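You operate a simulated robot arm through the tools that you are given. There is no shell and no other tool. Be economical: measure what you need, move in short steps, check, and stop when the job is done.

The job below is to be done with a simulated two-armed robot. You get a single attempt, and the scene is never put back.

TASK
Couple the hose, jet the pink tub clean and hang the nozzle back.
Fine: couple before the green valve opens; the valve ends shut. Where these are worked on the way, their far stop is far enough and under half their travel is too little: green valve.

It is judged by the outcome, as a careful person would: the job done as asked, and still so three seconds after it is handed in. It fails if anything else is knocked over, pushed out of place, dropped, spilled or broken.

THE ROBOT
Two 7-joint arms with three-finger grippers on one trunk, on a base that drives. Base frame: it is fixed to the floor where the robot stands at the start and does not move with it; the origin is under the middle of the robot, x ahead of it, y to its left, z up. Readings come in m, degrees, newtons and seconds.
The left shoulder is at the start at [0.03, 0.124, 1.133], the right one opposite. With the tool pointing down near the work surface each hand reaches from about 0.1 to 0.46 m from the robot's upright axis, wherever it stands, measured 20 degrees to its own side. Places, roughly: blue tap [0.7, -1.1, 1.1]; green valve [0.7, -0.4, 0.9]; grey valve [0.7, 0.1, 0.3]; holder of the hose nozzle [0.5, -0.1, 0.9]; red valve [0.7, -1.7, 0.9]; stop valve [0.7, -0.4, 1.2]; water outlet [0.7, -0.3, 0.9]; yellow tap [0.6, -0.1, 0.5]. Payload 2.2 kg a hand.
Tool frame (each hand has its own): the origin (TCP) lies between the finger pads and is the grasp point; the fingertips stand 0.028 m ahead of it; z points along the fingers, y is the line along which they close. The gripper opens to 0.102 m. The gripper's body begins 0.071 m behind the TCP.
Orientation is told as [roll, pitch, yaw] about the base's x, y, z axes, in that order, counted from this pose: with the fingers straight down and closing along the base's y, the tool's x points along the base's -x, its y along +y and its z along -z.

THE INTERFACE
- The arms move only by the tool move_arm. It takes "left_motion", "right_motion" or both (then of equal length, played together; a hand with none holds still); each is one flat list of numbers, 7 for each row, row after row: the gripper command, from -1 (fully open) to 1 (shut), values between in proportion, then the shift along the tool's x, y, z in m, then the turn, a rotation vector about the tool's x, y, z in degrees. In form: [hand, dx, dy, dz, ax, ay, az, hand, dx, dy, dz, ax, ay, az, ...]. A call has 1 to 8 rows; each row is the pose to reach, as a shift and turn from the pose commanded when the call began, along the tool's axes at that moment. Each row takes 0.2 s and may step no farther than 0.05 m and 8.6 degrees from the row before; otherwise, or with a gripper value out of range, the whole call is refused. Where a pose cannot be reached the arm comes as near as it can. A force on the tool above 40 N (or 10 N above the force at the start of the call, whichever is more), or a blocked arm, ends the call early, and 0.2 s more pass. Each finger halts on what it meets, pressing with about 35 N; the grip force reading is that of the motor and also rises with nothing between the fingers. The clock runs only during rows and for 0.2 s after the last one: add rows that repeat a pose to give the fingers time. It gives the time, the measured TCP pose, the force on the tool (base axes), the opening and the grip force at its end, in the units of the frame above (readings bear some noise), with the torque about the TCP (base axes, N m) and any sound that the robot's microphone picked up, and new pictures: "pictures" is both (left out), scene, wrist or none (wrist: the cameras of the hands that moved).
- Cameras (640 x 400 px; columns grow to the right, rows downward): "scene" is now at [0.0443, -0.0337, 1.8442]; the picture's right is [-0.38, -0.93, 0.00], its down [-0.77, 0.31, -0.56] and it looks along [0.52, -0.21, -0.83] (base axes); focal length 271 px, centre (320, 200). "left" rides on the left gripper at [0.072, 0.038, -0.086] in its tool frame; the picture's right is [-0.46, 0.89, 0.00], its down [-0.60, -0.32, -0.73] and it looks along [-0.65, -0.34, 0.68] (tool axes); focal length 256 px, centre (320, 200). "right" rides on the right gripper at [0.069, 0.044, -0.086] in its tool frame; the picture's right is [-0.53, 0.84, 0.00], its down [-0.58, -0.37, -0.73] and it looks along [-0.62, -0.39, 0.68] (tool axes); focal length 256 px, centre (320, 200). There is no depth. A picture from a camera that has moved, and an enlarged one, comes with that camera's place and axes in the base frame and with its lens. The place of the scene camera against the robot may be out by one fixed shift of up to 0.012 m in any direction.
- slide_trunk(by): slides the trunk up (or, below 0, down) by that many m; the arms and the scene camera ride with it, the base frame stays. It gives what a move gives, with no picture.
- roll_base(legs): drives the robot by 1 to 6 legs, each [ahead, left, turn to the left] in m, m and degrees, along the robot's own axes; the way and the turn of a leg run together, so that a leg with both is an arc; at most 1.5 m and 180 degrees a leg. The arms and the cameras ride along, it lands a little off, and it stops where it bumps. It gives what a move gives, and a new picture of the scene camera.
- head_to(pan, tilt): turns the head with the scene camera to pan (to the left, within 143 degrees either way) and tilt (down, from -29 to 69), counted from straight ahead of the robot. It gives what a move gives, and a new picture of the scene camera.
- close_up(camera, box): a new picture of the part [left, top, right, bottom] of that camera's present view, enlarged. It takes no simulated time.
- hand_in(): hands the job in; it is judged then, once.

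Go step by step. Nothing tells you exact positions but the pictures and the camera data: compare them with the known pose of the tool, close in by small moves and look again before you grip or let go. The budget is 120 turns and 260 pictures, counting those below and the enlarged ones. Unless the task says otherwise, let go and move clear before handing in.

The tools are called after "Request:" as a command line: name --argument value ..., lists and objects as JSON in quotes. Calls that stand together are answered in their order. move_arm: Moves the arms, as the interface text tells. Its arguments: {"type":"object","properties":{"left_motion":{"type":"array","items":{"type":"number"}},"right_motion":{"type":"array","items":{"type":"number"}},"pictures":{"type":"string","enum":["both","scene","wrist","none"]}},"required":[]} The other tools are called the same way: slide_trunk (by) slides the trunk up or down; roll_base (legs) drives the base; head_to (pan, tilt) turns the head that bears the scene camera; close_up (camera, box) takes an enlarged picture of a part of a camera's view; hand_in () hands the job in.

At the start:

```text
time_s: 0.0
left_eef_pos: [0.4947, -0.024, 1.2282]
left_tool_rot: [0.0, 0.0, 0.1]
left_ft_force: [-0.5, -0.6, -0.9]
left_ft_torque: [0.01, 0.02, -0.01]
left_finger_gap: 0.102
left_grip_force: 0.0
right_eef_pos: [0.4389, -0.3633, 1.2662]
right_tool_rot: [0.0, 0.0, 0.0]
right_ft_force: [0.5, 0.1, -1.0]
right_ft_torque: [0.0, -0.03, -0.01]
right_finger_gap: 0.102
right_grip_force: 0.0
trunk travel left (down, up): [-0.375, 0.165]
robot x, y, heading: [0.0014, -0.002, 0.1]
head pan, tilt: [-22.2, 55.7]
```

scene: 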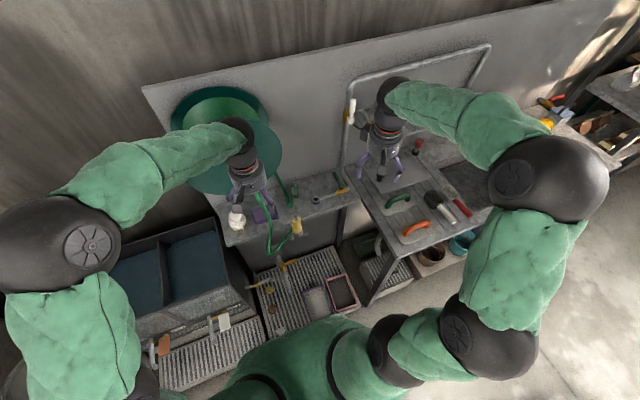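
right: 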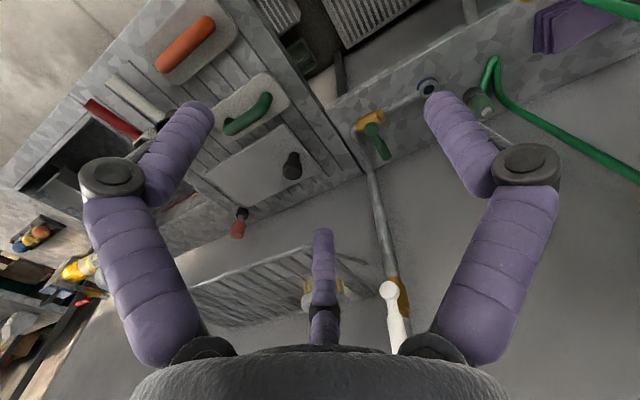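
left: 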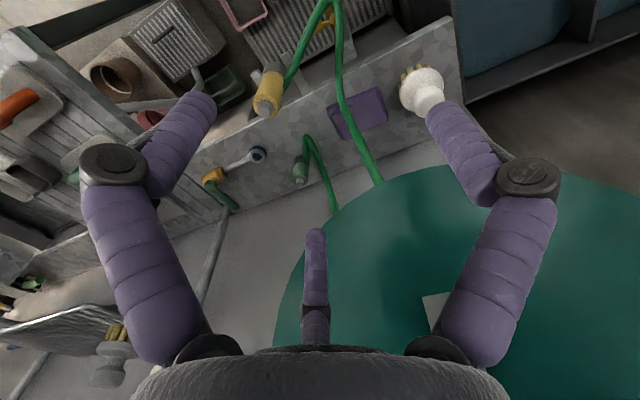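

I see a wall panel with a shelf, hose, a nozzle (yellow) and pipes; the tubs are on the floor. First I take closer looks.

Request:
close_up --camera "scene" --box '[200, 150, 400, 350]'

Request:
close_up --camera "left" --box '[120, 0, 480, 225]'

Request:
close_up --camera "right" --box '[300, 0, 640, 212]'

```text
2.00 times, centred on (300, 250) of scene
camera zoom: at [0.0443, -0.0337, 1.8442], right [-0.38, -0.93, 0.0], down [-0.77, 0.31, -0.56], along [0.52, -0.21, -0.83], focal length 542 px, centre (360, 100)
```

zoom: 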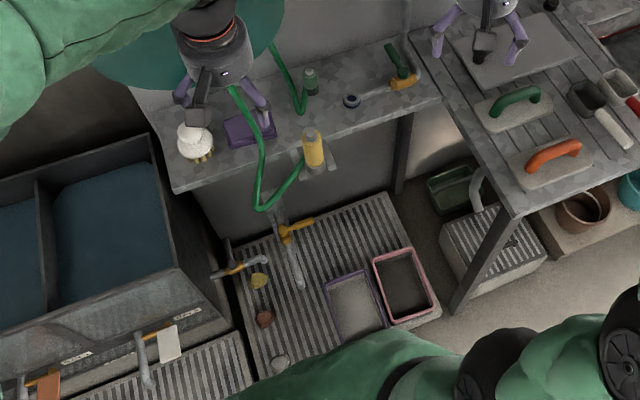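

```text
1.78 times, centred on (300, 112) of left
camera zoom: at [0.4215, 0.0128, 1.3143], right [0.46, 0.89, 0.0], down [0.6, -0.32, 0.73], along [0.65, -0.34, -0.68], focal length 455 px, centre (356, 356)
```

zoom: 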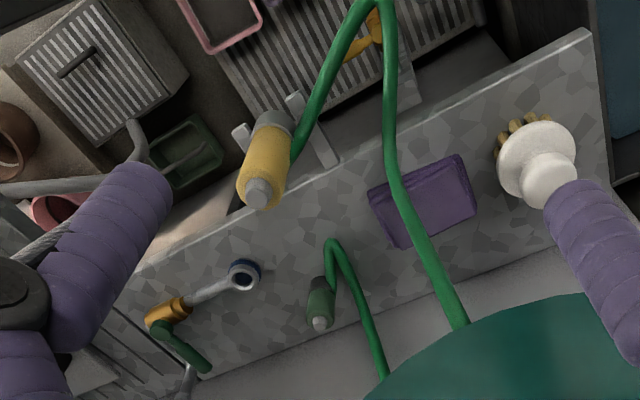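

```text
1.88 times, centred on (470, 106) of right
camera zoom: at [0.3706, -0.3198, 1.3537], right [0.53, 0.84, 0.0], down [0.58, -0.37, 0.73], along [0.62, -0.39, -0.68], focal length 482 px, centre (38, 377)
```

zoom: 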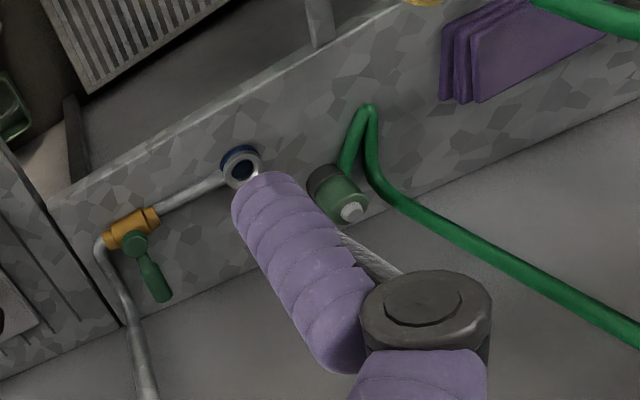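

Request:
move_arm --left_motion '[-1, 0.03, -0.03, 0.025, 0, 0, 0, -1, 0.06, -0.06, 0.05, 0, 0, 0, -1, 0.09, -0.09, 0.075, 0, 0, 0, -1, 0.1, -0.12, 0.1, 0, 0, 0]' --right_motion '[-1, 0.04, -0.02, 0, 0, 0, 0, -1, 0.08, -0.04, 0, 0, 0, 0, -1, 0.12, -0.06, 0, 0, 0, 0, -1, 0.15, -0.08, 0, 0, 0, 0]'

```text
time_s: 1.0
left_eef_pos: [0.3939, -0.1481, 1.1271]
left_tool_rot: [0.1, 0.0, 0.0]
left_ft_force: [0.5, -0.2, 1.0]
left_ft_torque: [0.03, 0.02, 0.0]
left_finger_gap: 0.1018
left_grip_force: 0.1
right_eef_pos: [0.288, -0.4463, 1.2626]
right_tool_rot: [0.1, 0.0, 0.0]
right_ft_force: [-0.2, -0.4, 0.4]
right_ft_torque: [0.04, 0.02, 0.0]
right_finger_gap: 0.1019
right_grip_force: 0.1
trunk travel left (down, up): [-0.375, 0.165]
robot x, y, heading: [-0.0021, -0.0008, 0.1]
head pan, tilt: [-22.2, 55.7]
camera scene: at [0.0442, -0.0358, 1.8442], right [-0.38, -0.93, 0.0], down [-0.77, 0.31, -0.56], along [0.52, -0.21, -0.83], focal length 271 px, centre (320, 200)
camera right: at [0.2198, -0.4013, 1.3514], right [0.53, 0.84, 0.0], down [0.58, -0.37, 0.73], along [0.62, -0.39, -0.68], focal length 256 px, centre (320, 200)
camera left: at [0.3222, -0.1107, 1.2147], right [0.46, 0.89, 0.0], down [0.6, -0.32, 0.73], along [0.65, -0.34, -0.68], focal length 256 px, centre (320, 200)
```

scene: 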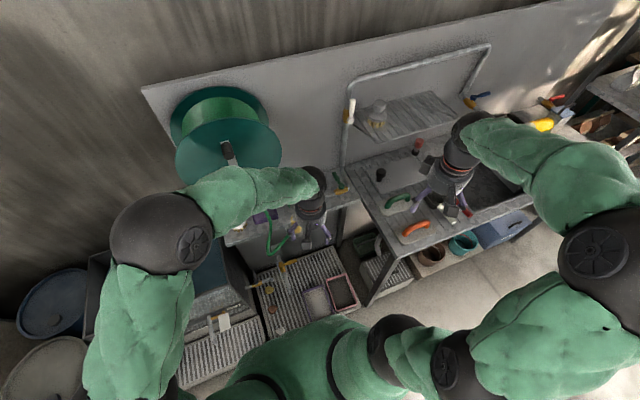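
right: 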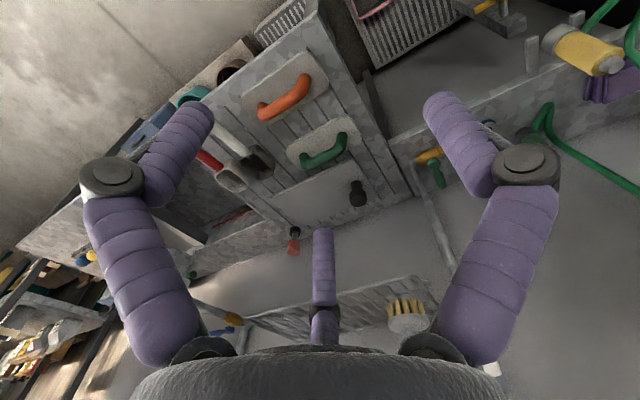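
left: 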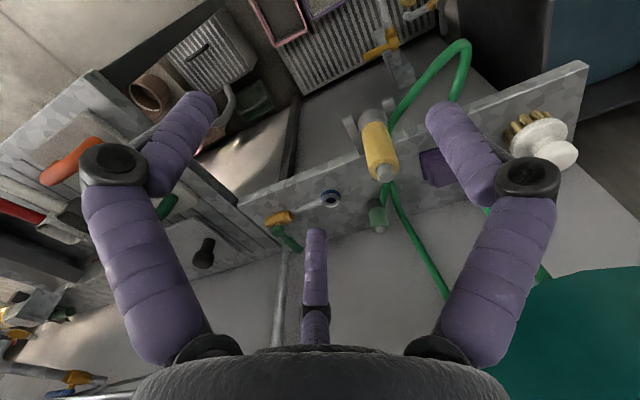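

Request:
close_up --camera "left" --box '[240, 80, 480, 230]'

Request:
close_up --camera "scene" --box '[230, 170, 370, 330]'

```text
2.67 times, centred on (360, 155) of left
camera zoom: at [0.3222, -0.1107, 1.2147], right [0.46, 0.89, 0.0], down [0.6, -0.32, 0.73], along [0.65, -0.34, -0.68], focal length 683 px, centre (213, 320)
```

zoom: 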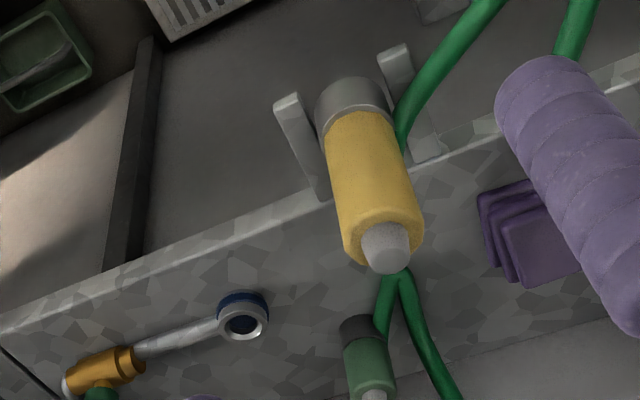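

```text
2.50 times, centred on (300, 250) of scene
camera zoom: at [0.0442, -0.0358, 1.8442], right [-0.38, -0.93, 0.0], down [-0.77, 0.31, -0.56], along [0.52, -0.21, -0.83], focal length 677 px, centre (370, 75)
```

zoom: 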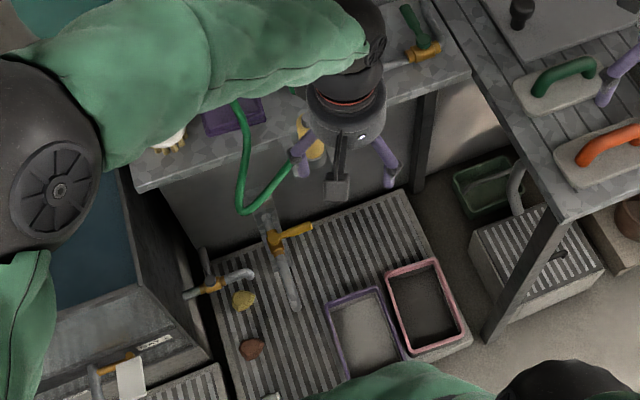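

Request:
move_arm --left_motion '[-1, 0.03, 0, 0.0, 0, -8, 0, -1, 0.06, 0, 0.0, 0, -16, 0, -1, 0.09, 0, 0.0, 0, -24, 0, -1, 0.11, 0, 0.02, 0, -32, 0, -1, 0.13, 0, 0.04, 0, -40, 0, -1, 0.13, 0, 0.06, 0, -40, 0]' --pictures "wrist"

```text
time_s: 2.6
left_eef_pos: [0.2878, -0.1454, 1.0831]
left_tool_rot: [-3.8, -39.6, 6.7]
left_ft_force: [-0.9, -0.1, 0.1]
left_ft_torque: [0.03, -0.02, -0.06]
left_finger_gap: 0.1021
left_grip_force: 0.0
right_eef_pos: [0.2889, -0.4418, 1.2649]
right_tool_rot: [0.2, 0.0, -0.1]
right_ft_force: [-0.5, -0.1, -0.6]
right_ft_torque: [0.02, 0.03, -0.01]
right_finger_gap: 0.102
right_grip_force: 0.1
trunk travel left (down, up): [-0.375, 0.165]
robot x, y, heading: [0.0003, -0.0001, -0.1]
head pan, tilt: [-22.2, 55.7]
stopped in row 6 (left hand): the arm was blocked; the commanded pose is now the measured one
camera left: at [0.1754, -0.1153, 1.1013], right [0.29, 0.92, 0.25], down [0.02, -0.27, 0.96], along [0.96, -0.28, -0.09], focal length 256 px, centre (320, 200)
```

left: 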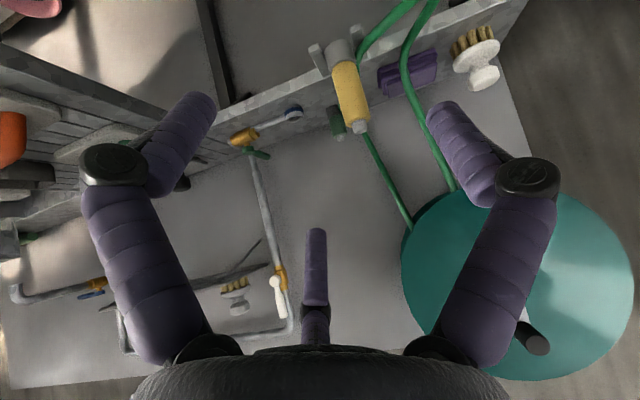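

Request:
close_up --camera "left" --box '[220, 20, 420, 180]'

Request:
close_up --camera "left" --box '[200, 200, 360, 350]'

```text
2.50 times, centred on (320, 100) of left
camera zoom: at [0.1754, -0.1153, 1.1013], right [0.29, 0.92, 0.25], down [0.02, -0.27, 0.96], along [0.96, -0.28, -0.09], focal length 640 px, centre (320, 450)
```

zoom: 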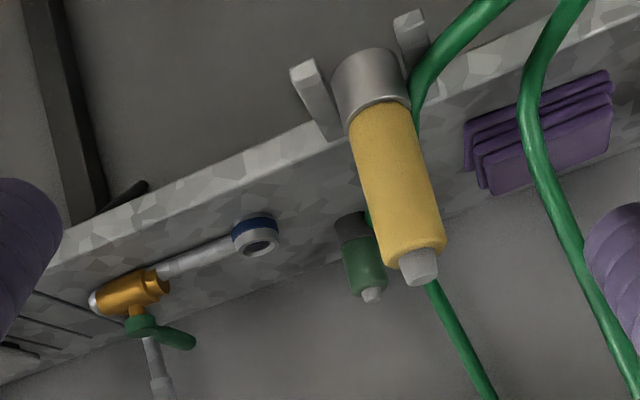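

```text
2.67 times, centred on (280, 275) of left
camera zoom: at [0.1754, -0.1153, 1.1013], right [0.29, 0.92, 0.25], down [0.02, -0.27, 0.96], along [0.96, -0.28, -0.09], focal length 683 px, centre (427, 0)
```

zoom: 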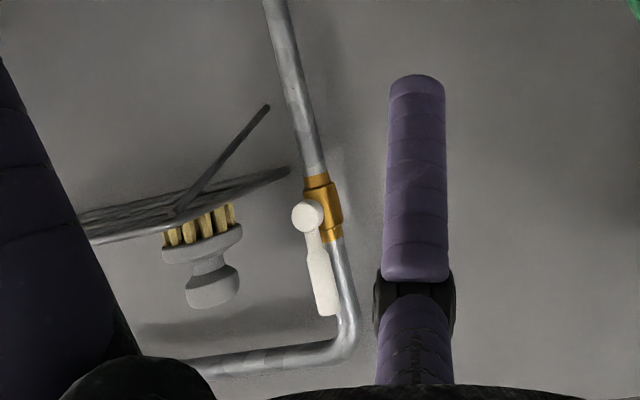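

Request:
move_arm --left_motion '[-1, -0.03, 0.015, 0.03, 0, 0, 0, -1, -0.06, 0.03, 0.06, 0, 0, 0, -1, -0.096, 0.05, 0.09, 0, 0, 0, -1, -0.096, 0.05, 0.119, 0, 0, 0]' --pictures "wrist"

Request:
close_up --camera "left" --box '[200, 0, 440, 150]'

```text
refused: row 3 steps farther than a row can; nothing moved
```

```text
2.67 times, centred on (320, 75) of left
camera zoom: at [0.1754, -0.1153, 1.1013], right [0.29, 0.92, 0.25], down [0.02, -0.27, 0.96], along [0.96, -0.28, -0.09], focal length 683 px, centre (320, 533)
```

zoom: 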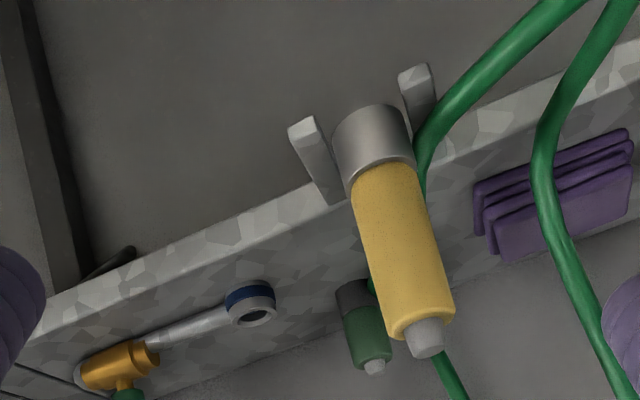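

Request:
move_arm --left_motion '[-1, -0.024, 0.012, 0.03, 0, 0, 0, -1, -0.048, 0.024, 0.06, 0, 0, 0, -1, -0.072, 0.04, 0.09, 0, 0, 0, -1, -0.096, 0.05, 0.119, 0, 0, 0]' --pictures "wrist"

Request:
close_up --camera "left" --box '[200, 0, 440, 150]'

```text
time_s: 3.6
left_eef_pos: [0.4357, -0.087, 1.0494]
left_tool_rot: [-3.8, -39.5, 6.4]
left_ft_force: [0.0, 0.0, 0.2]
left_ft_torque: [0.02, 0.03, -0.06]
left_finger_gap: 0.1018
left_grip_force: 0.0
right_eef_pos: [0.2901, -0.4434, 1.2642]
right_tool_rot: [0.1, 0.1, 0.1]
right_ft_force: [0.6, 0.0, -0.1]
right_ft_torque: [0.0, 0.0, -0.02]
right_finger_gap: 0.102
right_grip_force: 0.2
trunk travel left (down, up): [-0.375, 0.165]
robot x, y, heading: [0.0007, -0.0018, -0.2]
head pan, tilt: [-22.2, 55.7]
camera left: at [0.3231, -0.0566, 1.0676], right [0.29, 0.92, 0.25], down [0.02, -0.27, 0.96], along [0.96, -0.28, -0.1], focal length 256 px, centre (320, 200)
```

left: 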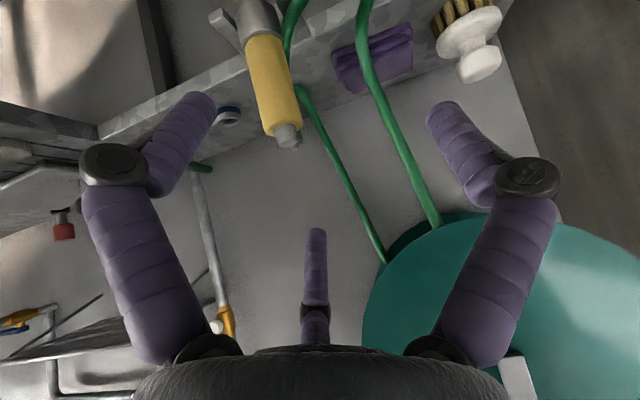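

```text
2.67 times, centred on (320, 75) of left
camera zoom: at [0.3231, -0.0566, 1.0676], right [0.29, 0.92, 0.25], down [0.02, -0.27, 0.96], along [0.96, -0.28, -0.1], focal length 683 px, centre (320, 533)
```

zoom: 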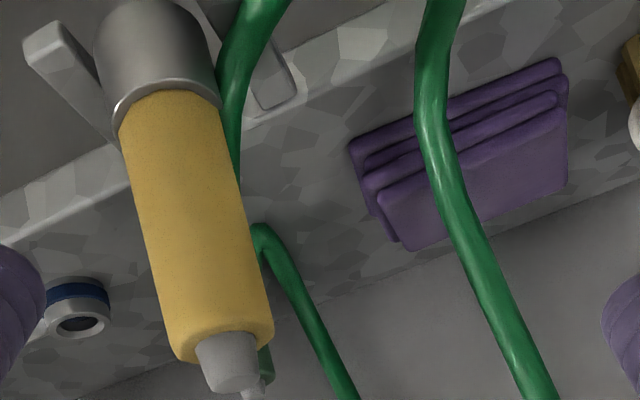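

Request:
move_arm --left_motion '[-1, 0.024, 0.032, 0.0, 2.7, 0, 3.2, -1, 0.048, 0.064, 0.0, 5.4, 0, 6.4, -1, 0.072, 0.096, 0.0, 8, 0, 9.6, -1, 0.096, 0.128, 0.01, 10.7, 0, 12.8, -1, 0.12, 0.16, 0.012, 13.4, 0, 16, -1, 0.141, 0.19, 0.013, 16, 0, 19.3]' --pictures "wrist"

Request:
close_up --camera "left" --box '[200, 50, 440, 200]'

```text
time_s: 5.0
left_eef_pos: [0.3224, 0.0373, 0.9732]
left_tool_rot: [-1.9, -40.0, -18.6]
left_ft_force: [0.8, 0.2, -0.3]
left_ft_torque: [0.0, 0.03, 0.0]
left_finger_gap: 0.1018
left_grip_force: 0.1
left hand out of reach, approached as far as the arm can: row 5, 6
right_eef_pos: [0.2879, -0.4432, 1.2634]
right_tool_rot: [0.1, 0.0, -0.1]
right_ft_force: [0.0, -0.3, 0.5]
right_ft_torque: [-0.01, -0.01, 0.0]
right_finger_gap: 0.1018
right_grip_force: 0.1
trunk travel left (down, up): [-0.375, 0.165]
robot x, y, heading: [0.0006, 0.0013, 0.1]
head pan, tilt: [-22.2, 55.7]
camera left: at [0.2308, 0.1098, 0.9921], right [0.64, 0.72, 0.28], down [-0.11, -0.27, 0.96], along [0.76, -0.64, -0.1], focal length 256 px, centre (320, 200)
```

left: 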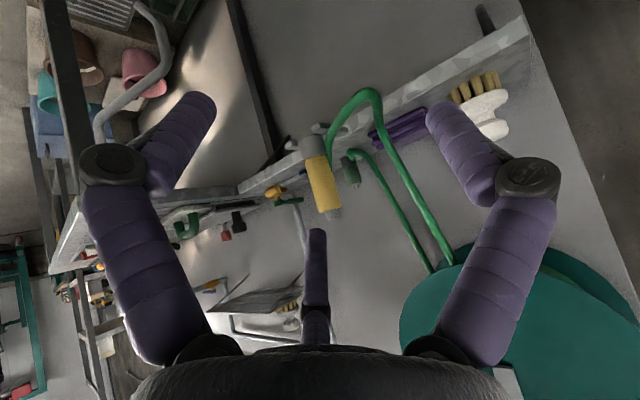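

```text
2.67 times, centred on (320, 125) of left
camera zoom: at [0.2308, 0.1098, 0.9921], right [0.64, 0.72, 0.28], down [-0.11, -0.27, 0.96], along [0.76, -0.64, -0.1], focal length 683 px, centre (320, 400)
```

zoom: 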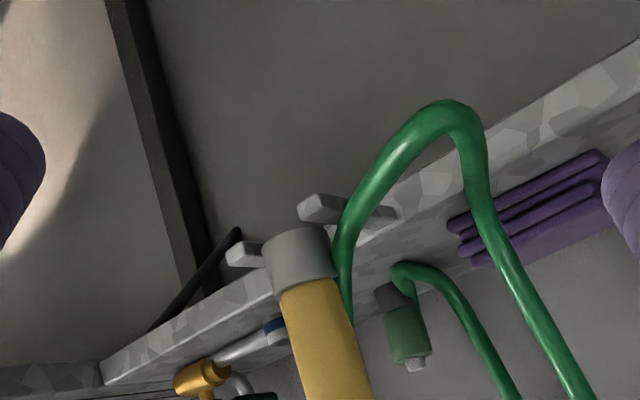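

Request:
close_up --camera "scene" --box '[250, 170, 350, 240]'

Request:
close_up --camera "left" --box '[285, 110, 385, 225]'

Request:
close_up --camera "right" --box '[490, 0, 640, 180]'

```text
5.71 times, centred on (300, 205) of scene
camera zoom: at [0.0438, -0.0336, 1.8442], right [-0.38, -0.93, 0.0], down [-0.77, 0.31, -0.56], along [0.52, -0.21, -0.83], focal length 1548 px, centre (434, 171)
```

zoom: 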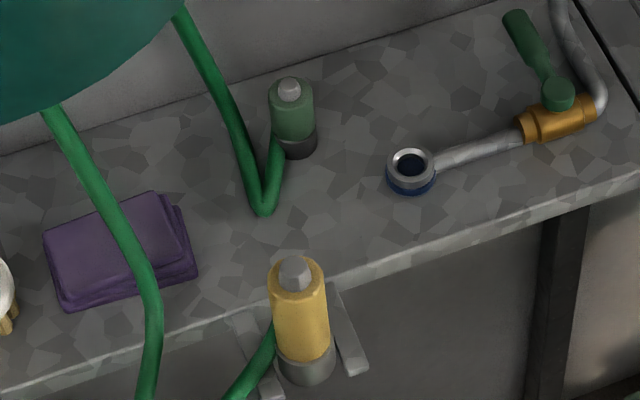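

```text
3.48 times, centred on (335, 168) of left
camera zoom: at [0.2308, 0.1098, 0.9921], right [0.64, 0.72, 0.28], down [-0.11, -0.27, 0.96], along [0.76, -0.64, -0.1], focal length 890 px, centre (268, 313)
```

zoom: 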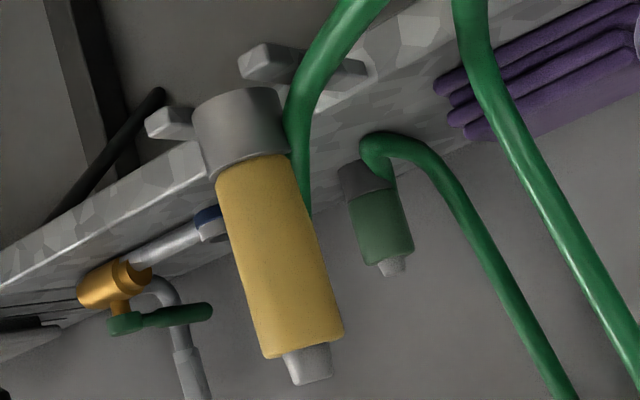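

```text
2.22 times, centred on (565, 90) of right
camera zoom: at [0.2201, -0.3996, 1.3517], right [0.53, 0.85, 0.0], down [0.58, -0.37, 0.73], along [0.62, -0.39, -0.68], focal length 569 px, centre (-224, 444)
```

zoom: 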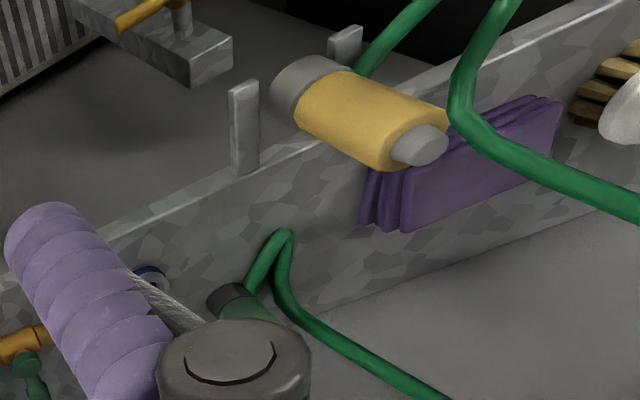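

Request:
slide_trunk --by -0.2

Request:
close_up --camera "left" --box '[200, 100, 440, 250]'

Request:
head_to --pan -22 --tilt 45

```text
time_s: 7.2
left_eef_pos: [0.3223, 0.037, 0.7734]
left_tool_rot: [-1.8, -40.0, -18.7]
left_ft_force: [0.1, -0.2, 0.9]
left_ft_torque: [-0.02, -0.01, -0.01]
left_finger_gap: 0.1019
left_grip_force: 0.0
right_eef_pos: [0.289, -0.4434, 1.0642]
right_tool_rot: [0.1, 0.1, 0.0]
right_ft_force: [-0.1, -0.3, -0.2]
right_ft_torque: [0.04, 0.01, 0.01]
right_finger_gap: 0.1021
right_grip_force: 0.1
trunk travel left (down, up): [-0.175, 0.365]
robot x, y, heading: [0.0004, -0.0003, 0.4]
head pan, tilt: [-22.2, 55.7]
```

```text
2.67 times, centred on (320, 175) of left
camera zoom: at [0.2313, 0.1099, 0.7923], right [0.64, 0.72, 0.28], down [-0.11, -0.27, 0.96], along [0.76, -0.64, -0.1], focal length 683 px, centre (320, 267)
```

zoom: 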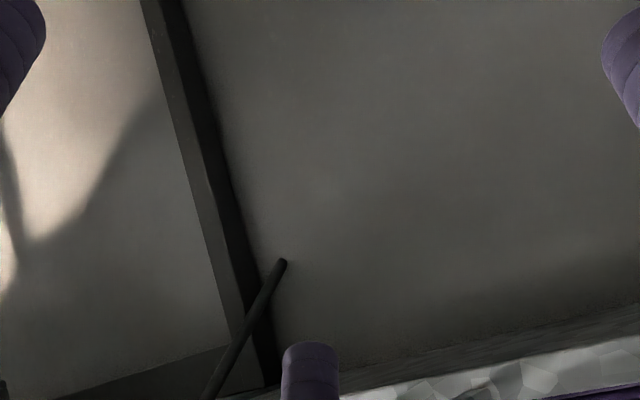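

```text
time_s: 7.9
left_eef_pos: [0.3224, 0.0362, 0.7734]
left_tool_rot: [-1.9, -40.0, -18.7]
left_ft_force: [-0.5, -0.2, 0.1]
left_ft_torque: [0.0, -0.02, 0.05]
left_finger_gap: 0.1021
left_grip_force: 0.0
right_eef_pos: [0.2882, -0.4437, 1.0642]
right_tool_rot: [0.1, 0.1, 0.0]
right_ft_force: [-0.1, -0.9, 0.3]
right_ft_torque: [0.02, -0.02, 0.02]
right_finger_gap: 0.1023
right_grip_force: 0.1
trunk travel left (down, up): [-0.175, 0.365]
robot x, y, heading: [0.0005, -0.0046, 0.0]
head pan, tilt: [-22.0, 45.0]
camera scene: at [0.0535, -0.0371, 1.6585], right [-0.37, -0.93, 0.0], down [-0.66, 0.27, -0.71], along [0.66, -0.26, -0.71], focal length 271 px, centre (320, 200)
```

scene: 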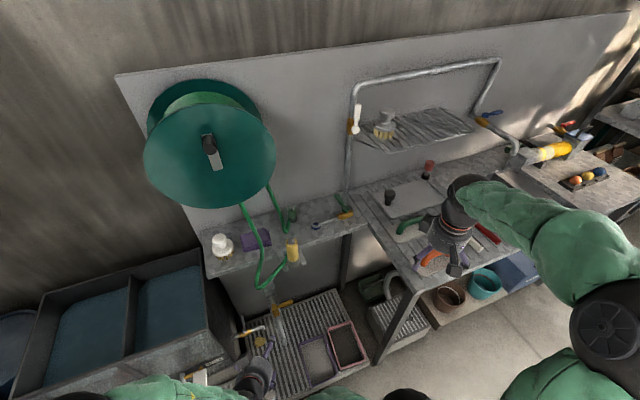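

Request:
close_up --camera "left" --box '[200, 200, 440, 350]'

Request:
close_up --camera "scene" --box '[200, 190, 380, 380]'

Request:
close_up --camera "scene" --box '[250, 190, 370, 270]'

```text
2.67 times, centred on (320, 275) of left
camera zoom: at [0.2313, 0.1099, 0.7921], right [0.64, 0.72, 0.28], down [-0.11, -0.27, 0.96], along [0.76, -0.64, -0.1], focal length 683 px, centre (320, 0)
```

zoom: 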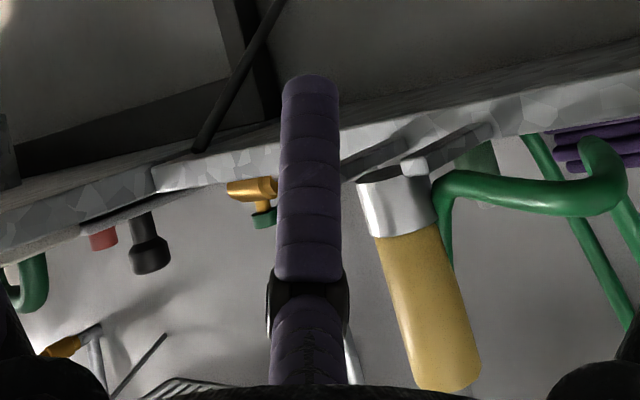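

```text
2.11 times, centred on (290, 285) of scene
camera zoom: at [0.0535, -0.0371, 1.6585], right [-0.37, -0.93, 0.0], down [-0.66, 0.27, -0.71], along [0.66, -0.26, -0.71], focal length 570 px, centre (383, 21)
```

zoom: 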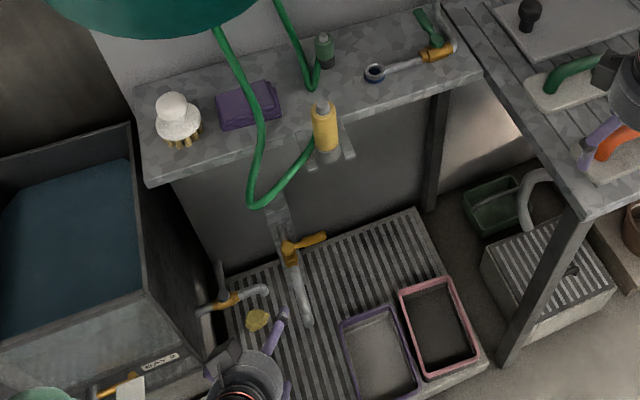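

```text
5.00 times, centred on (310, 230) of scene
camera zoom: at [0.0535, -0.0371, 1.6585], right [-0.37, -0.93, 0.0], down [-0.66, 0.27, -0.71], along [0.66, -0.26, -0.71], focal length 1354 px, centre (370, 50)
```

zoom: 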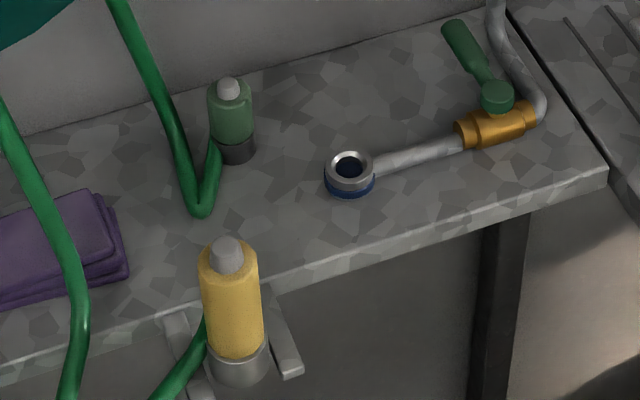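

Request:
close_up --camera "left" --box '[320, 240, 400, 290]'

Request:
close_up --camera "scene" --box '[285, 200, 345, 240]'

Request:
close_up --camera "scene" --box '[300, 300, 380, 380]'

```text
8.00 times, centred on (360, 265) of left
camera zoom: at [0.2313, 0.1099, 0.7921], right [0.64, 0.72, 0.28], down [-0.11, -0.27, 0.96], along [0.76, -0.64, -0.1], focal length 2048 px, centre (0, -320)
```

zoom: 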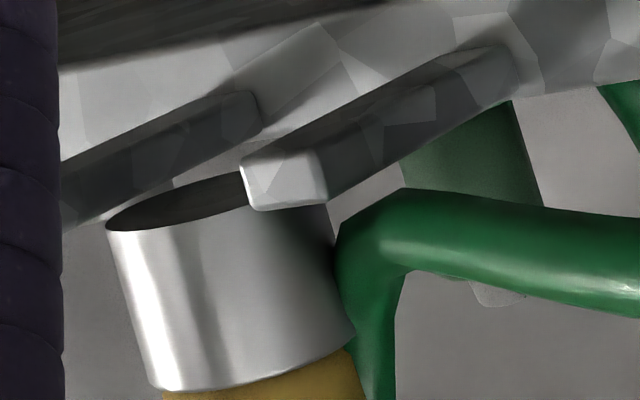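

```text
10.00 times, centred on (315, 220) of scene
camera zoom: at [0.0535, -0.0371, 1.6585], right [-0.37, -0.93, 0.0], down [-0.66, 0.27, -0.71], along [0.66, -0.26, -0.71], focal length 2709 px, centre (370, 0)
```

zoom: 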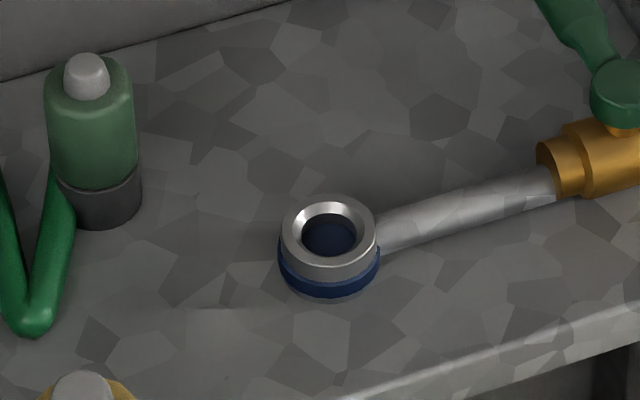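

```text
5.00 times, centred on (340, 340) of scene
camera zoom: at [0.0535, -0.0371, 1.6585], right [-0.37, -0.93, 0.0], down [-0.66, 0.27, -0.71], along [0.66, -0.26, -0.71], focal length 1354 px, centre (220, -500)
```

zoom: 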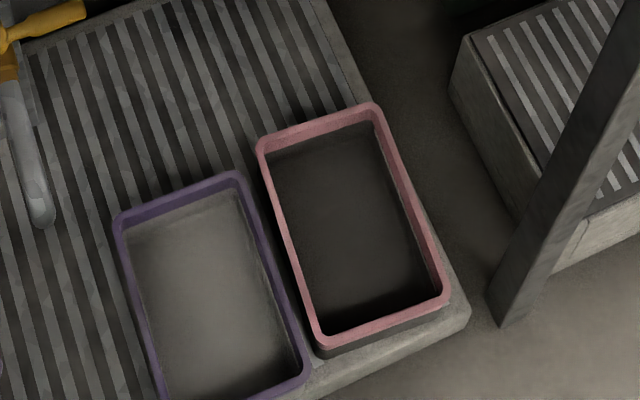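

Request:
move_arm --right_motion '[-1, -0.016, 0.015, 0.005, 0, -8.5, 0, -1, -0.032, 0.03, 0.01, 0, -17, 0, -1, -0.048, 0.045, 0.015, 0, -25.5, 0, -1, -0.065, 0.06, 0.02, 0, -34, 0, -1, -0.08, 0.075, 0.025, 0, -42.5, 0, -1, -0.1, 0.09, 0.03, 0, -51, 0, -1, -0.115, 0.105, 0.035, 0, -59.5, 0, -1, -0.13, 0.12, 0.04, 0, -68, 0]' --pictures "none"

Request:
move_arm --right_motion '[-1, 0, 0, 0, 0, -8, 0, -1, 0, 0, 0, 0, -16, 0, -1, 0, 0, 0, 0, -22, 0]' --pictures "both"

```text
time_s: 9.7
left_eef_pos: [0.3219, 0.0355, 0.774]
left_tool_rot: [-1.8, -39.9, -18.7]
left_ft_force: [-0.8, 0.1, -0.3]
left_ft_torque: [0.03, 0.03, 0.04]
left_finger_gap: 0.1017
left_grip_force: 0.0
right_eef_pos: [0.4199, -0.3234, 1.0224]
right_tool_rot: [0.0, -68.0, 0.0]
right_ft_force: [0.3, 0.4, 0.0]
right_ft_torque: [0.02, 0.04, 0.01]
right_finger_gap: 0.1021
right_grip_force: 0.0
trunk travel left (down, up): [-0.175, 0.365]
robot x, y, heading: [0.0052, 0.001, 0.1]
head pan, tilt: [-22.0, 45.0]
```

```text
time_s: 10.5
left_eef_pos: [0.3226, 0.0354, 0.7732]
left_tool_rot: [-1.8, -39.8, -18.6]
left_ft_force: [0.7, 0.5, 0.0]
left_ft_torque: [-0.02, 0.01, -0.03]
left_finger_gap: 0.1018
left_grip_force: 0.1
right_eef_pos: [0.4185, -0.3232, 1.0234]
right_tool_rot: [125.8, -90.0, -126.0]
right_ft_force: [-0.2, -0.9, 0.7]
right_ft_torque: [-0.01, -0.01, 0.01]
right_finger_gap: 0.1021
right_grip_force: 0.1
trunk travel left (down, up): [-0.175, 0.365]
robot x, y, heading: [-0.0025, 0.0006, 0.0]
head pan, tilt: [-22.0, 45.0]
camera scene: at [0.054, -0.0376, 1.6585], right [-0.37, -0.93, 0.0], down [-0.66, 0.27, -0.71], along [0.66, -0.26, -0.71], focal length 271 px, centre (320, 200)
camera right: at [0.3336, -0.2795, 0.9561], right [0.0, 0.84, 0.53], down [-0.73, -0.36, 0.58], along [0.68, -0.39, 0.62], focal length 256 px, centre (320, 200)
```

scene: 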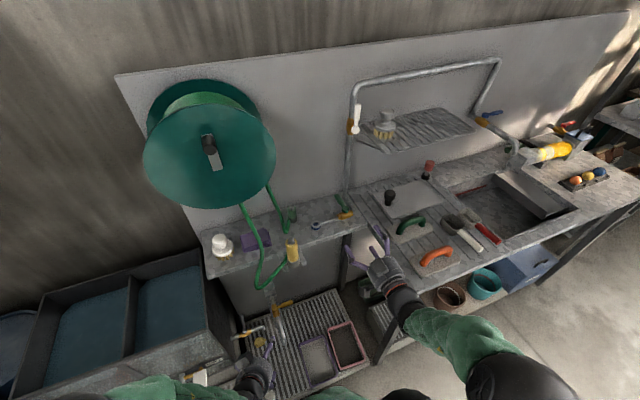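
right: 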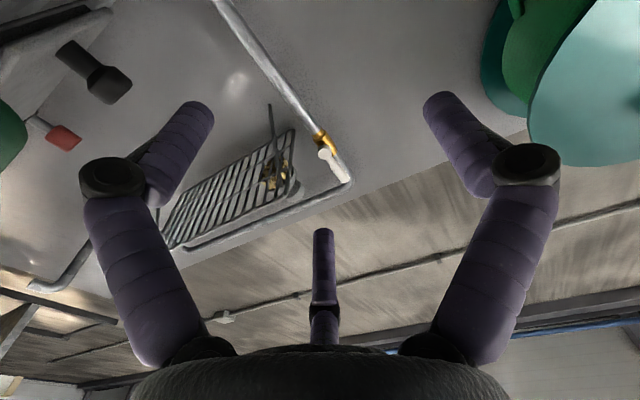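

Request:
move_arm --right_motion '[-1, 0, 0, 0, 0, 0, 8.5, -1, 0, 0, 0, 0, 0, 17, -1, 0, 0, 0, 0, 0, 25.5, -1, 0, 0, 0, 0, 0, 34, -1, 0, 0, 0, 0, 0, 42.5, -1, 0, 0, 0, 0, 0, 51, -1, 0, 0, 0, 0, 0, 59.5, -1, 0, 0, 0, 0, 0, 68]' --pictures "none"

Request:
move_arm --right_motion '[-1, 0, 0, 0, 0, 0, 8.5, -1, 0, 0, 0, 0, 0, 17, -1, 0, 0, 0, 0, 0, 25.5, -1, 0, 0, 0, 0, 0, 34, -1, 0, 0, 0, 0, 0, 42.5, -1, 0, 0, 0, 0, 0, 51, -1, 0, 0, 0, 0, 0, 59.5, -1, 0, 0, 0, 0, 0, 68]' --pictures "none"

Request:
move_arm --right_motion '[-1, 0, 0, 0, 0, 0, 8.5, -1, 0, 0, 0, 0, 0, 17, -1, 0, 0, 0, 0, 0, 25.5, -1, 0, 0, 0, 0, 0, 34, -1, 0, 0, 0, 0, 0, 42.5, -1, 0, 0, 0, 0, 0, 44]' --pictures "both"

```text
time_s: 12.3
left_eef_pos: [0.3228, 0.0371, 0.7729]
left_tool_rot: [-2.0, -40.0, -18.7]
left_ft_force: [-0.6, 0.6, -0.4]
left_ft_torque: [0.01, 0.03, 0.03]
left_finger_gap: 0.102
left_grip_force: 0.0
right_eef_pos: [0.4197, -0.3221, 1.0231]
right_tool_rot: [89.9, -21.9, -90.0]
right_ft_force: [0.7, -0.4, -0.4]
right_ft_torque: [-0.01, -0.05, 0.04]
right_finger_gap: 0.102
right_grip_force: 0.0
trunk travel left (down, up): [-0.175, 0.365]
robot x, y, heading: [0.0031, -0.001, -0.3]
head pan, tilt: [-22.0, 45.0]
```

```text
time_s: 14.1
left_eef_pos: [0.3217, 0.0365, 0.7734]
left_tool_rot: [-1.9, -40.0, -18.7]
left_ft_force: [-0.1, -0.1, 0.0]
left_ft_torque: [0.0, 0.0, -0.02]
left_finger_gap: 0.1018
left_grip_force: 0.0
right_eef_pos: [0.4188, -0.3246, 1.0235]
right_tool_rot: [89.9, 46.2, -90.0]
right_ft_force: [1.0, 0.2, -0.4]
right_ft_torque: [-0.02, -0.02, -0.01]
right_finger_gap: 0.1018
right_grip_force: 0.0
trunk travel left (down, up): [-0.175, 0.365]
robot x, y, heading: [0.0017, -0.0022, -0.0]
head pan, tilt: [-22.0, 45.0]
```

```text
time_s: 15.5
left_eef_pos: [0.3218, 0.0366, 0.7734]
left_tool_rot: [-1.8, -39.9, -18.7]
left_ft_force: [-0.5, -0.3, 0.6]
left_ft_torque: [0.0, -0.01, -0.02]
left_finger_gap: 0.102
left_grip_force: 0.1
right_eef_pos: [0.419, -0.3232, 1.0239]
right_tool_rot: [-74.3, 89.8, 105.8]
right_ft_force: [0.7, 0.2, -0.4]
right_ft_torque: [-0.02, -0.01, -0.01]
right_finger_gap: 0.1021
right_grip_force: 0.0
trunk travel left (down, up): [-0.175, 0.365]
robot x, y, heading: [0.0008, -0.0009, 0.1]
head pan, tilt: [-22.0, 45.0]
camera scene: at [0.0535, -0.0371, 1.6585], right [-0.37, -0.93, 0.0], down [-0.66, 0.26, -0.71], along [0.66, -0.26, -0.71], focal length 271 px, centre (320, 200)
camera right: at [0.3334, -0.3668, 1.0945], right [0.0, -0.84, -0.54], down [-0.73, 0.37, -0.57], along [0.68, 0.39, -0.62], focal length 256 px, centre (320, 200)
```

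scene: 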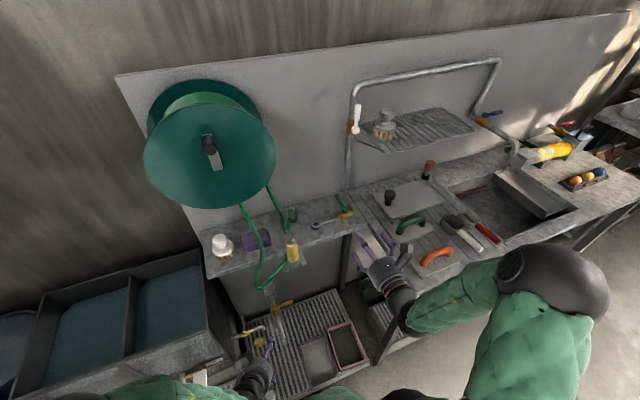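
right: 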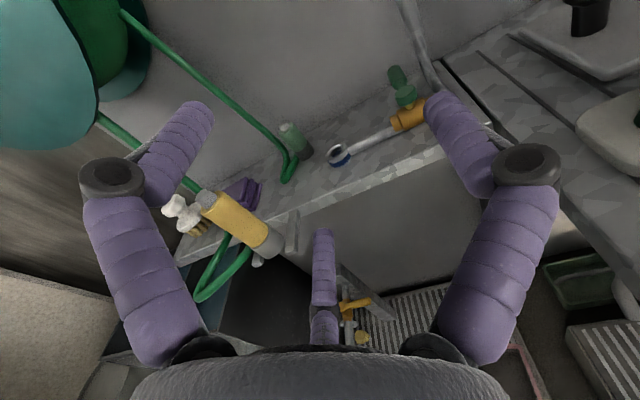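

Request:
close_up --camera "right" --box '[220, 60, 460, 210]'

Request:
close_up --camera "right" --box '[140, 170, 340, 310]'

Request:
close_up --camera "scene" --box '[255, 180, 365, 270]'

```text
2.67 times, centred on (340, 135) of right
camera zoom: at [0.3334, -0.3668, 1.0945], right [0.0, -0.84, -0.54], down [-0.73, 0.37, -0.57], along [0.68, 0.39, -0.62], focal length 683 px, centre (267, 373)
```

zoom: 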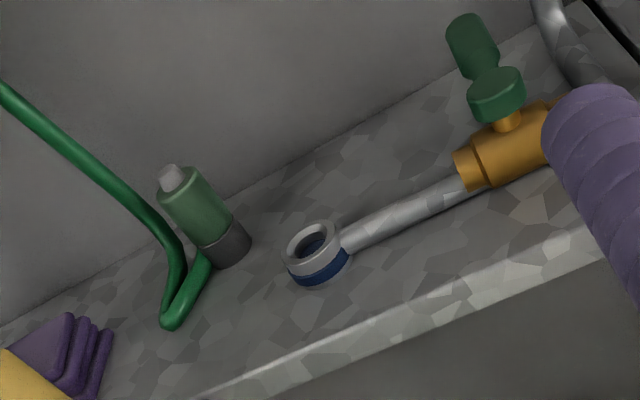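

```text
2.86 times, centred on (240, 240) of right
camera zoom: at [0.3334, -0.3668, 1.0945], right [0.0, -0.84, -0.54], down [-0.73, 0.37, -0.57], along [0.68, 0.39, -0.62], focal length 731 px, centre (549, 86)
```

zoom: 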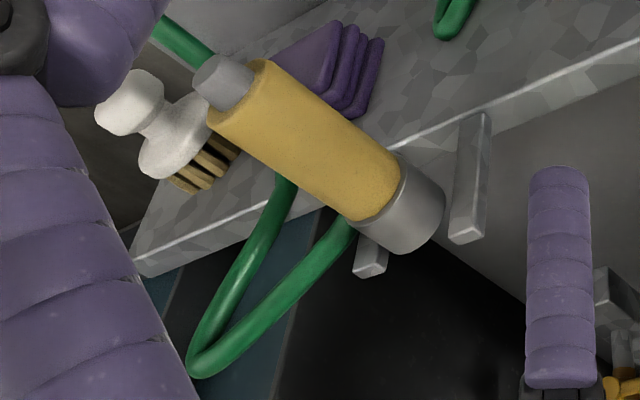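

```text
4.44 times, centred on (310, 225) of scene
camera zoom: at [0.0535, -0.0371, 1.6585], right [-0.37, -0.93, 0.0], down [-0.66, 0.26, -0.71], along [0.66, -0.26, -0.71], focal length 1204 px, centre (364, 89)
```

zoom: 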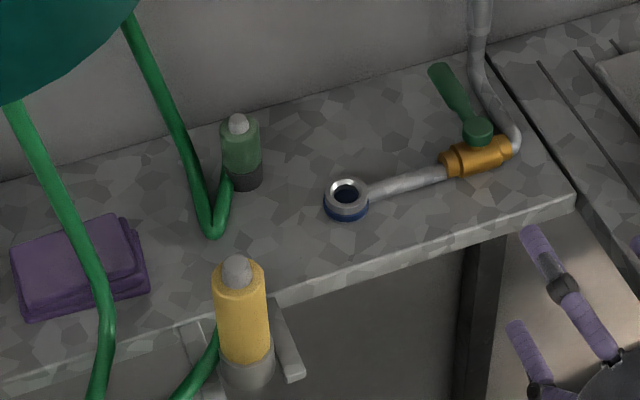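

Request:
move_arm --right_motion '[-0.02, -0.016, -0.015, 0.035, 4.2, 0, 0, -0.02, -0.031, -0.03, 0.07, 8.3, 0, 0, -0.02, -0.047, -0.045, 0.105, 12.5, 0, 0, -0.02, -0.063, -0.06, 0.14, 16.7, 0, 0, -0.02, -0.078, -0.075, 0.175, 20.8, 0, 0, -0.02, -0.094, -0.091, 0.208, 25, 0, 0, -0.02, -0.094, -0.091, 0.208, 25, 0, 0]'

Request:
close_up --camera "right" --box '[200, 50, 440, 200]'

```text
time_s: 17.1
left_eef_pos: [0.3215, 0.0362, 0.7733]
left_tool_rot: [-1.9, -40.1, -18.7]
left_ft_force: [-0.2, 0.1, 0.3]
left_ft_torque: [-0.01, 0.03, 0.0]
left_finger_gap: 0.1019
left_grip_force: 0.0
right_eef_pos: [0.6249, -0.2319, 0.9289]
right_tool_rot: [-81.9, 89.8, 123.1]
right_ft_force: [0.0, -0.2, 0.7]
right_ft_torque: [-0.01, 0.0, -0.03]
right_finger_gap: 0.052
right_grip_force: 0.0
trunk travel left (down, up): [-0.175, 0.365]
robot x, y, heading: [-0.0009, -0.0001, 0.2]
head pan, tilt: [-22.0, 45.0]
camera scene: at [0.0531, -0.037, 1.6586], right [-0.37, -0.93, 0.0], down [-0.66, 0.26, -0.71], along [0.66, -0.26, -0.71], focal length 271 px, centre (320, 200)
camera right: at [0.5671, -0.3078, 0.9996], right [0.36, -0.76, -0.54], down [-0.82, 0.02, -0.58], along [0.45, 0.64, -0.62], focal length 256 px, centre (320, 200)
```

scene: 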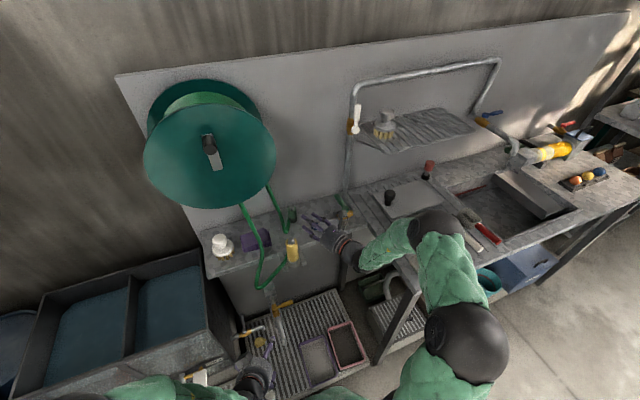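
right: 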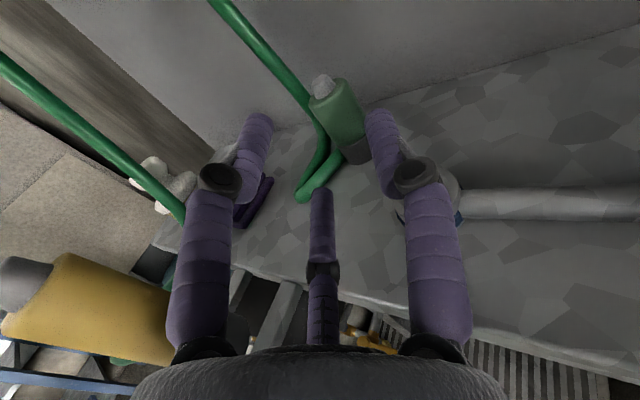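

```text
2.67 times, centred on (320, 125) of right
camera zoom: at [0.5671, -0.3078, 0.9996], right [0.36, -0.76, -0.54], down [-0.82, 0.02, -0.58], along [0.45, 0.64, -0.62], focal length 683 px, centre (320, 400)
```

zoom: 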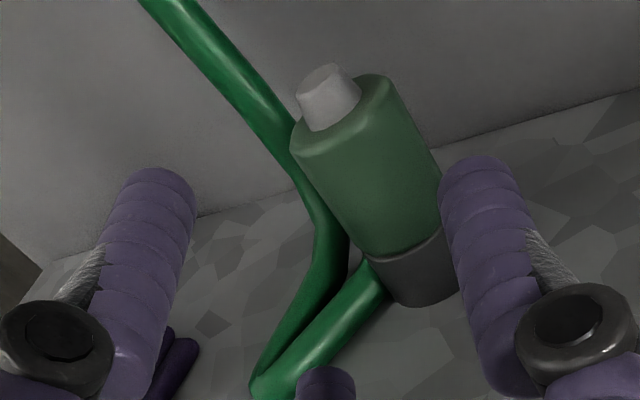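

Request:
move_arm --right_motion '[0.1, -0.034, 0, 0.01, 0, 0, 0, 0.1, -0.034, 0, 0.035, 0, 0, 0, 0.1, -0.034, 0, 0.06, 0, 0, 0, 0.1, -0.034, 0, 0.075, 0, 0, 0, 0.1, -0.034, 0, 0.09, 0, 0, 0]' --pictures "wrist"

Request:
close_up --camera "right" --box '[220, 60, 420, 200]'

```text
time_s: 17.7
left_eef_pos: [0.3196, 0.0348, 0.775]
left_tool_rot: [-1.9, -40.3, -18.9]
left_ft_force: [1.0, -0.6, 0.6]
left_ft_torque: [0.01, 0.03, 0.0]
left_finger_gap: 0.1018
left_grip_force: 0.1
right_eef_pos: [0.6506, -0.2227, 0.8977]
right_tool_rot: [-167.4, 89.8, 37.2]
right_ft_force: [-23.4, 1.1, 18.7]
right_ft_torque: [-0.33, 1.74, -0.76]
right_finger_gap: 0.0429
right_grip_force: 0.2
trunk travel left (down, up): [-0.175, 0.365]
robot x, y, heading: [0.0007, -0.0031, 0.1]
head pan, tilt: [-22.0, 45.0]
stopped in row 3 (right hand): the force on the tool passed its limit at 108 N (the readings are from after the stop); the commanded pose is now the measured one
camera right: at [0.5915, -0.2977, 0.9687], right [0.35, -0.77, -0.54], down [-0.81, 0.03, -0.58], along [0.46, 0.64, -0.62], focal length 256 px, centre (320, 200)
```

right: 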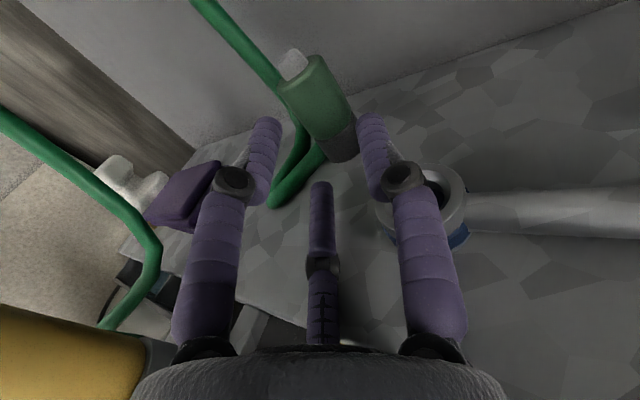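

```text
2.86 times, centred on (320, 130) of right
camera zoom: at [0.5915, -0.2977, 0.9687], right [0.35, -0.77, -0.54], down [-0.81, 0.03, -0.58], along [0.46, 0.64, -0.62], focal length 731 px, centre (320, 400)
```

zoom: 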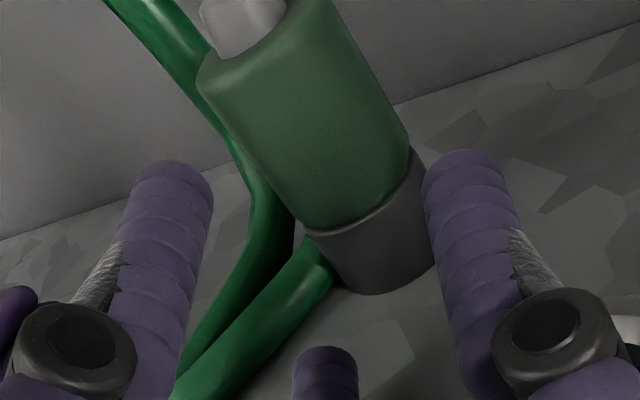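

Request:
close_up --camera "scene" --box '[270, 190, 390, 280]'

Request:
close_up --camera "left" --box '[140, 200, 380, 350]'

```text
4.44 times, centred on (330, 235) of scene
camera zoom: at [0.0475, -0.0364, 1.6589], right [-0.38, -0.93, 0.0], down [-0.65, 0.27, -0.71], along [0.66, -0.27, -0.7], focal length 1204 px, centre (276, 44)
```

zoom: 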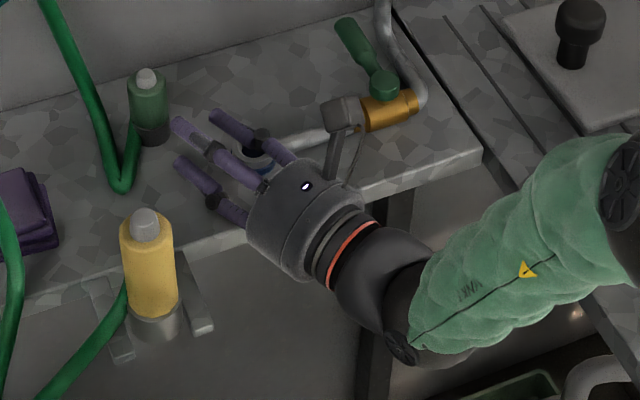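

```text
2.67 times, centred on (260, 275) of left
camera zoom: at [0.2287, 0.1093, 0.793], right [0.64, 0.72, 0.28], down [-0.11, -0.27, 0.96], along [0.76, -0.64, -0.09], focal length 683 px, centre (480, 0)
```

zoom: 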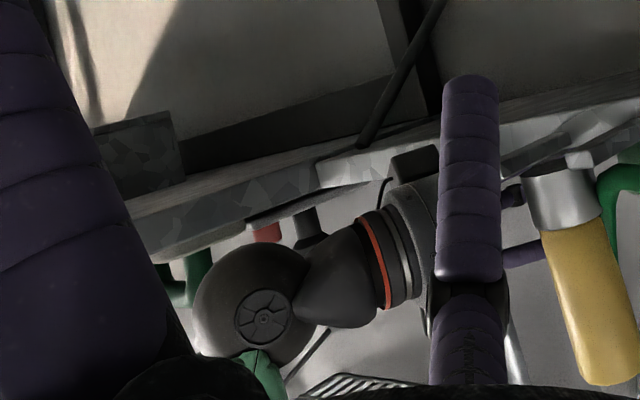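

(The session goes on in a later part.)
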